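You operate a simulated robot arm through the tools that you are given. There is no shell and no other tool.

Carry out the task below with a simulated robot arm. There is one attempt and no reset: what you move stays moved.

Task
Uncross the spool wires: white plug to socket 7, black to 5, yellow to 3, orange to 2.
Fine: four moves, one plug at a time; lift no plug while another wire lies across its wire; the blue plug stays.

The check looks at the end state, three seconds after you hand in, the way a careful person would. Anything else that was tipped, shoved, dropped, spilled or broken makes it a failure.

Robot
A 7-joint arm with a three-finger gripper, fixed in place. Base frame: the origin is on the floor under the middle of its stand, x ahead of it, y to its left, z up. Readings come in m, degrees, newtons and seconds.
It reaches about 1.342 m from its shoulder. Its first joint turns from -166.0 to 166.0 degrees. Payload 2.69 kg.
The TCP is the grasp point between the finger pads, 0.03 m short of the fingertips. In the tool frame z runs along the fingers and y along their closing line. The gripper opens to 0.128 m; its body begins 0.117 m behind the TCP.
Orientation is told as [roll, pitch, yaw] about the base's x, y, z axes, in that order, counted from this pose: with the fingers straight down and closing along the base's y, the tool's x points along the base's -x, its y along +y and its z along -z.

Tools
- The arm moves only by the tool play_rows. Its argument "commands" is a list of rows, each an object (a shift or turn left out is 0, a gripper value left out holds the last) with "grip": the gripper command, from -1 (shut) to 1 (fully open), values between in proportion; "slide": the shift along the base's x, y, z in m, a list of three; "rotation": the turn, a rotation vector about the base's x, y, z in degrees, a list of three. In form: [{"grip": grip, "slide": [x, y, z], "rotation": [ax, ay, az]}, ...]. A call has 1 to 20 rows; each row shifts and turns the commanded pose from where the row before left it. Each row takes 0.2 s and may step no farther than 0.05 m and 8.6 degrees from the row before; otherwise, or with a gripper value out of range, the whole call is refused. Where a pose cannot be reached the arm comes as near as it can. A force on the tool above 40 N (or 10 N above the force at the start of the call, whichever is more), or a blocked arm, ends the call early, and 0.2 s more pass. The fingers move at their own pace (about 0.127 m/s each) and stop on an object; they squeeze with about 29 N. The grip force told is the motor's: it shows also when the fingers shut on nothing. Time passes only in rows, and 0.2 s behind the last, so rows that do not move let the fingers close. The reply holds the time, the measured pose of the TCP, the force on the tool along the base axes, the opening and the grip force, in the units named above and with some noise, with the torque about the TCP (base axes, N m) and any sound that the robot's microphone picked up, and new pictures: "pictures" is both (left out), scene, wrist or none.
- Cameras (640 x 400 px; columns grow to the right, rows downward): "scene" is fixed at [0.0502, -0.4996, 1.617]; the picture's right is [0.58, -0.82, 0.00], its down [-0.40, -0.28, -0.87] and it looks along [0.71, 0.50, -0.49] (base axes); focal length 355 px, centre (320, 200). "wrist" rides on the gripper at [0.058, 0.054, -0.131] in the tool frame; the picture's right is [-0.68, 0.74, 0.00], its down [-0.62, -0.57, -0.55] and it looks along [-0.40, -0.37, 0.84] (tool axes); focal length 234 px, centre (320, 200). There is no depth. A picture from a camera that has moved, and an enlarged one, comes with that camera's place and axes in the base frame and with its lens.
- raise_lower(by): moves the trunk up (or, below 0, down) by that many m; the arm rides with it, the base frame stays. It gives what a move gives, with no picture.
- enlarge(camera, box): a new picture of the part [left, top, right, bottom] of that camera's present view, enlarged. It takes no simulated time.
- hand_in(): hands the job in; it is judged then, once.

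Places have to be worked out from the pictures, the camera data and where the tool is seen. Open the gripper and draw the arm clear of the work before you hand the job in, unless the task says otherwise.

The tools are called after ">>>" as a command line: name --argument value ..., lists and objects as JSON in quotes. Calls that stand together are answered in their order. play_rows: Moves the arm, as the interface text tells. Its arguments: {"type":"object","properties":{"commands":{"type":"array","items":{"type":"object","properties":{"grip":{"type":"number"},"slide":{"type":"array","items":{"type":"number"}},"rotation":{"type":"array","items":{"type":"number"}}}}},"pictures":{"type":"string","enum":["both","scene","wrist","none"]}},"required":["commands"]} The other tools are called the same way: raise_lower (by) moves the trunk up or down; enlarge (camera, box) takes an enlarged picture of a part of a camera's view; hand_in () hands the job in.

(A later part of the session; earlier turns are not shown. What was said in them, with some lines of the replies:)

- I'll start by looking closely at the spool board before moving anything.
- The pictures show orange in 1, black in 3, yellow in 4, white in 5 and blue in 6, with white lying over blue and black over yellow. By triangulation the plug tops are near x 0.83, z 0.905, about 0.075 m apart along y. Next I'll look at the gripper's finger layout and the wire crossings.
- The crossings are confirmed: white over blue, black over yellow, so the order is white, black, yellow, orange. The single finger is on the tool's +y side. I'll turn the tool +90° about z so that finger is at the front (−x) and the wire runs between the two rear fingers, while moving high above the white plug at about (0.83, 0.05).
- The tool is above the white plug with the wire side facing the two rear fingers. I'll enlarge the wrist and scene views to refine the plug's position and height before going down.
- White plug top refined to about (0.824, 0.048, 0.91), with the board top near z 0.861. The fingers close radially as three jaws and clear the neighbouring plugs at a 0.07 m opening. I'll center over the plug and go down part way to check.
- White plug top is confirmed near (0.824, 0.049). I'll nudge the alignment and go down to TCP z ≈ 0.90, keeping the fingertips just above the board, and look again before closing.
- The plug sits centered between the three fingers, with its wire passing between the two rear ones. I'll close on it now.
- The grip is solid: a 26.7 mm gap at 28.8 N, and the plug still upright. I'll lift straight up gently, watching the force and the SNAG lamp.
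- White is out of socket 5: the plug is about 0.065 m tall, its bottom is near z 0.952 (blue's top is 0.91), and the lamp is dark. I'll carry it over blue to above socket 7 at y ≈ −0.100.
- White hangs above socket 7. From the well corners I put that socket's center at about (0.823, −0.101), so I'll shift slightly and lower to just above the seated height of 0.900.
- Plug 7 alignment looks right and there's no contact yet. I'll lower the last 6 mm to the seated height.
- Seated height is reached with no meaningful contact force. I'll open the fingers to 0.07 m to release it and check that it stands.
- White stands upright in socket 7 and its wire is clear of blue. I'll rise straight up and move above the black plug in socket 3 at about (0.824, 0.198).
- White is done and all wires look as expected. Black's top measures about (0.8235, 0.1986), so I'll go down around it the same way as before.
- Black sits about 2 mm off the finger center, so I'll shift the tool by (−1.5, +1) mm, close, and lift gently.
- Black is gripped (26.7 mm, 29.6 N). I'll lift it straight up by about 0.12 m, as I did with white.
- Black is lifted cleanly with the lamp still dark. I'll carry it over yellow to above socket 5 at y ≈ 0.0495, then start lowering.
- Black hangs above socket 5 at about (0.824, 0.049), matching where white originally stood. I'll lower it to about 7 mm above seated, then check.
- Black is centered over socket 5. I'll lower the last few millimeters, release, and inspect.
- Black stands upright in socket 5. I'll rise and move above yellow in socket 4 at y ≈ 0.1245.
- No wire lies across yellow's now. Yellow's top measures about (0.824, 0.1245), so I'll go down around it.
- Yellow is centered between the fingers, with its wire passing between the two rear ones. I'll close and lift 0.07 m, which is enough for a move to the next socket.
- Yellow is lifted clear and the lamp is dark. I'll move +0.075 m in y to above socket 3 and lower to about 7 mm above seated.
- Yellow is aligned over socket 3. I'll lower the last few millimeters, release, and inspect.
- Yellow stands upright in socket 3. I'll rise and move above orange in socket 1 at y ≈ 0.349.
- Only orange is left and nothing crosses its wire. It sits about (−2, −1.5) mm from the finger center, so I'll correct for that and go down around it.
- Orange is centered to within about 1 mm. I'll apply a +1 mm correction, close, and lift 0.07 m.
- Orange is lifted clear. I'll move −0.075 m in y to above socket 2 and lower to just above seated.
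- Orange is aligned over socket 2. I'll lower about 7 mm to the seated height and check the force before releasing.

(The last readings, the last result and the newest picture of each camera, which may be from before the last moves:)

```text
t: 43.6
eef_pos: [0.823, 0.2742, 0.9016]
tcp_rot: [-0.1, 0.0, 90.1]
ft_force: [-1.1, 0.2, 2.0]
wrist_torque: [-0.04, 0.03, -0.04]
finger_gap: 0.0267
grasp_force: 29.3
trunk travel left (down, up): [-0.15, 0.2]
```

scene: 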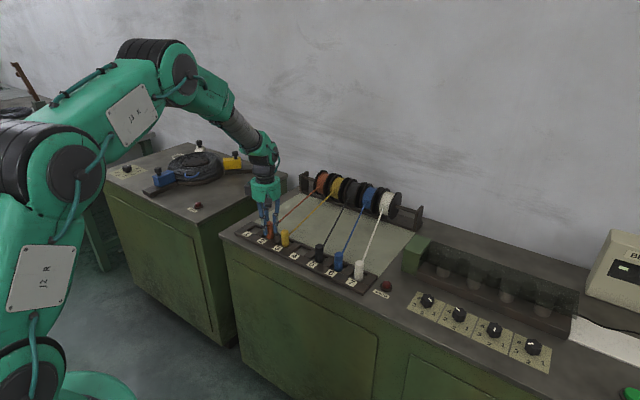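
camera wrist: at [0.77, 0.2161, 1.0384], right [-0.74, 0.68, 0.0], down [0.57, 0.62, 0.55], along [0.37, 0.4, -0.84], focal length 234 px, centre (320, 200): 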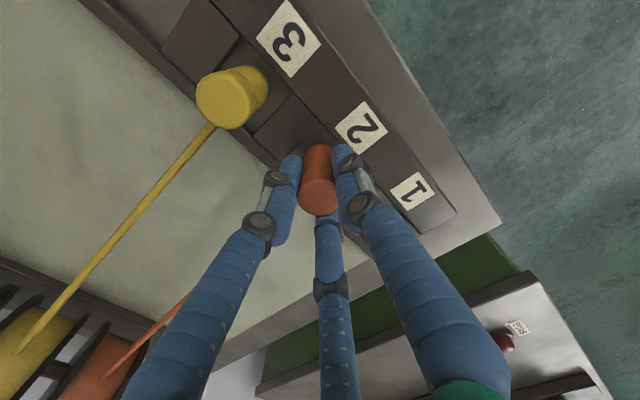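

A light +2 N upward force shows the plug has just touched the socket floor. I'll release and inspect.

>>> play_rows --commands '[{"grip": -0.45}, {"grip": 0.0}, {"grip": 0.1}, {}]' --pictures "both"

>>> enlarge --camera "wrist" --box '[220, 40, 440, 240]'

>>> enlarge --camera "scene" --box '[220, 165, 410, 300]'

```text
t: 44.6
eef_pos: [0.8233, 0.2739, 0.9013]
tcp_rot: [0.0, 0.0, 90.1]
ft_force: [0.2, 0.6, 0.3]
wrist_torque: [0.01, -0.02, 0.01]
finger_gap: 0.0703
grasp_force: 0.0
trunk travel left (down, up): [-0.15, 0.2]
camera wrist: at [0.7694, 0.2159, 1.0317], right [-0.74, 0.68, 0.0], down [0.57, 0.62, 0.55], along [0.37, 0.4, -0.84], focal length 234 px, centre (320, 200)
```

scene: 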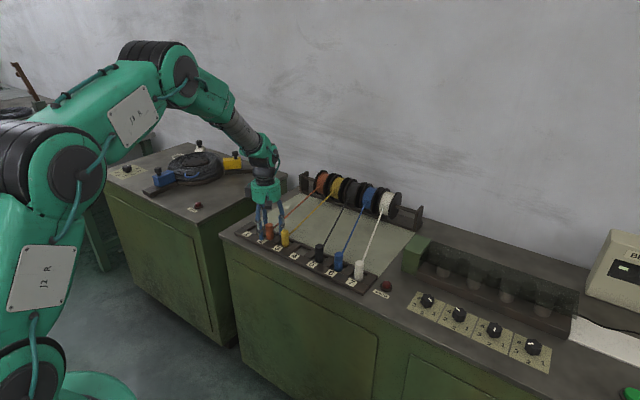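
wrist: 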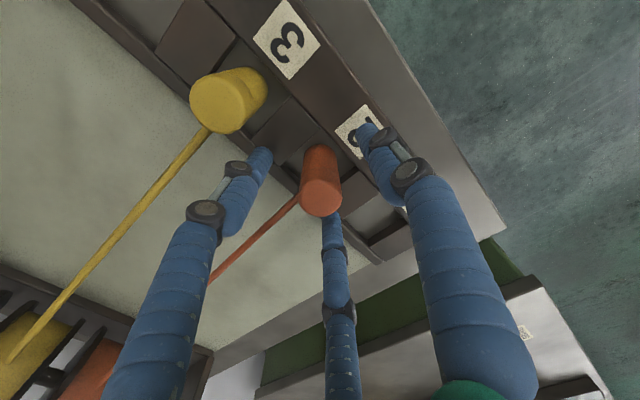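

```text
2.00 times, centred on (330, 140) of wrist
camera zoom: at [0.7694, 0.2159, 1.0317], right [-0.74, 0.68, 0.0], down [0.57, 0.62, 0.55], along [0.37, 0.4, -0.84], focal length 468 px, centre (300, 320)
```

zoom: 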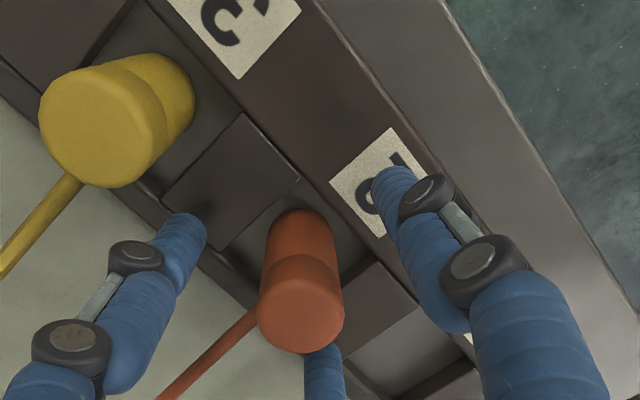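

```text
2.96 times, centred on (315, 232) of scene
camera zoom: at [0.0502, -0.4996, 1.617], right [0.58, -0.82, 0.0], down [-0.4, -0.28, -0.87], along [0.71, 0.5, -0.49], focal length 1052 px, centre (335, 104)
```

zoom: 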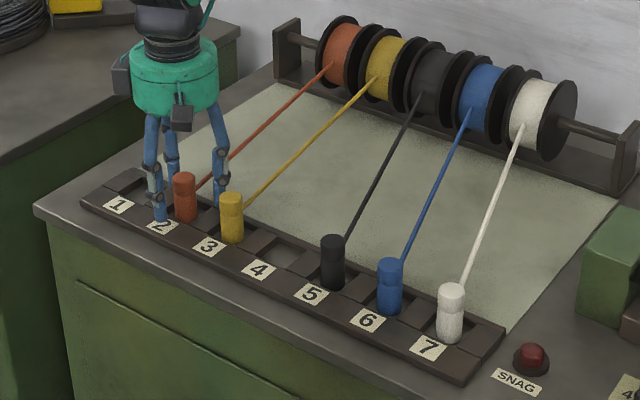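

Orange stands upright in socket 2. I'll rise straight up, open the gripper fully once high, and draw the arm back clear.

>>> play_rows --commands '[{"slide": [0, 0, 0.02]}, {"slide": [0, 0, 0.03]}, {"slide": [0, 0, 0.04]}, {"slide": [0, 0, 0.04]}, {"slide": [0, 0, 0.04]}, {"slide": [0, 0, 0.04]}, {"slide": [0, 0, 0.04], "grip": 1}, {"slide": [-0.03, 0.02, 0]}, {"slide": [-0.035, 0.02, 0]}, {"slide": [-0.035, 0.02, 0]}, {"slide": [-0.035, 0.02, 0]}, {"slide": [-0.035, 0.02, 0]}, {"slide": [-0.03, 0, 0]}, {}, {}]' --pictures "both"

>>> enlarge --camera "scene" --box '[220, 160, 430, 300]'

>>> enlarge --camera "scene" --box '[230, 205, 400, 300]'

```text
t: 47.8
eef_pos: [0.6228, 0.3725, 1.1523]
tcp_rot: [0.0, 0.0, 90.0]
ft_force: [1.0, 0.3, -0.4]
wrist_torque: [0.01, 0.01, 0.0]
finger_gap: 0.1283
grasp_force: 0.0
trunk travel left (down, up): [-0.15, 0.2]
camera wrist: at [0.5693, 0.3148, 1.2819], right [-0.74, 0.68, 0.0], down [0.57, 0.62, 0.55], along [0.37, 0.4, -0.84], focal length 234 px, centre (320, 200)
```

scene: 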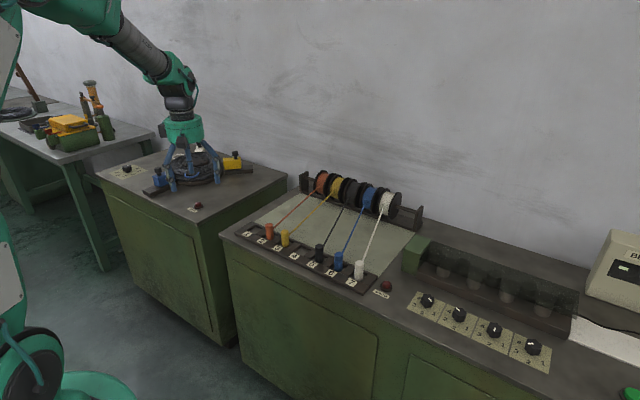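
wrist: 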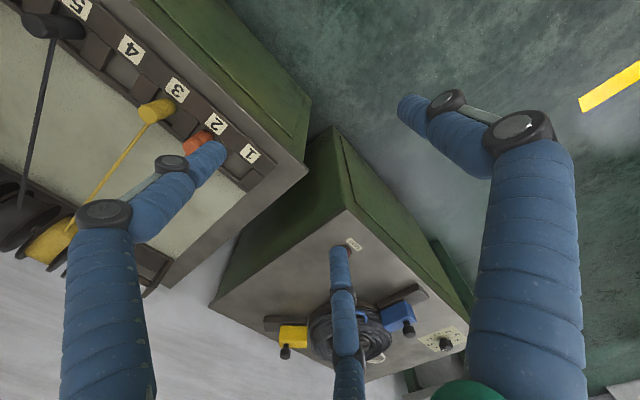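

```text
2.86 times, centred on (325, 230) of scene
camera zoom: at [0.0502, -0.4996, 1.617], right [0.58, -0.82, 0.0], down [-0.4, -0.28, -0.87], along [0.71, 0.5, -0.49], focal length 1015 px, centre (306, 114)
```

zoom: 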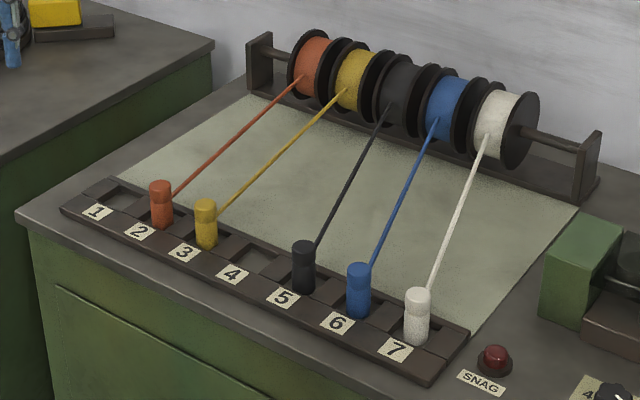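

```text
3.76 times, centred on (315, 252) of scene
camera zoom: at [0.0502, -0.4996, 1.617], right [0.58, -0.82, 0.0], down [-0.4, -0.28, -0.87], along [0.71, 0.5, -0.49], focal length 1337 px, centre (339, 2)
```

zoom: 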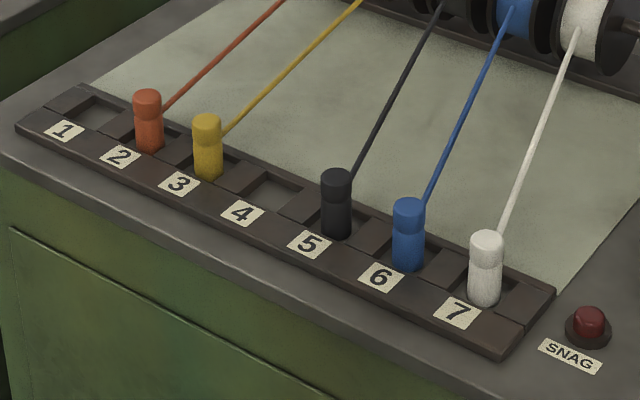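

The last pictures show orange in 2, yellow in 3, black in 5, blue still in 6 and white in 7. All five are upright, no wires cross, the SNAG lamp is dark, and the gripper is open and clear, so I'm handing in.

>>> hand_in

```text
The job is handed in.
```

The four plugs are moved and the job is handed in; I haven't seen the check's result. The final pictures show white in socket 7, black in 5, yellow in 3 and orange in 2. Blue never left socket 6, and none of the wires cross any more.

I made four moves, one plug at a time, in the order white, black, yellow, orange. Each wire was clear of any wire lying on top of it before its plug was lifted: white lay over blue, and black lay over yellow. All five plugs stand upright, and the SNAG lamp was dark in every picture where it showed. Nothing else looks shoved or tipped, and the arm is drawn back with the gripper open.
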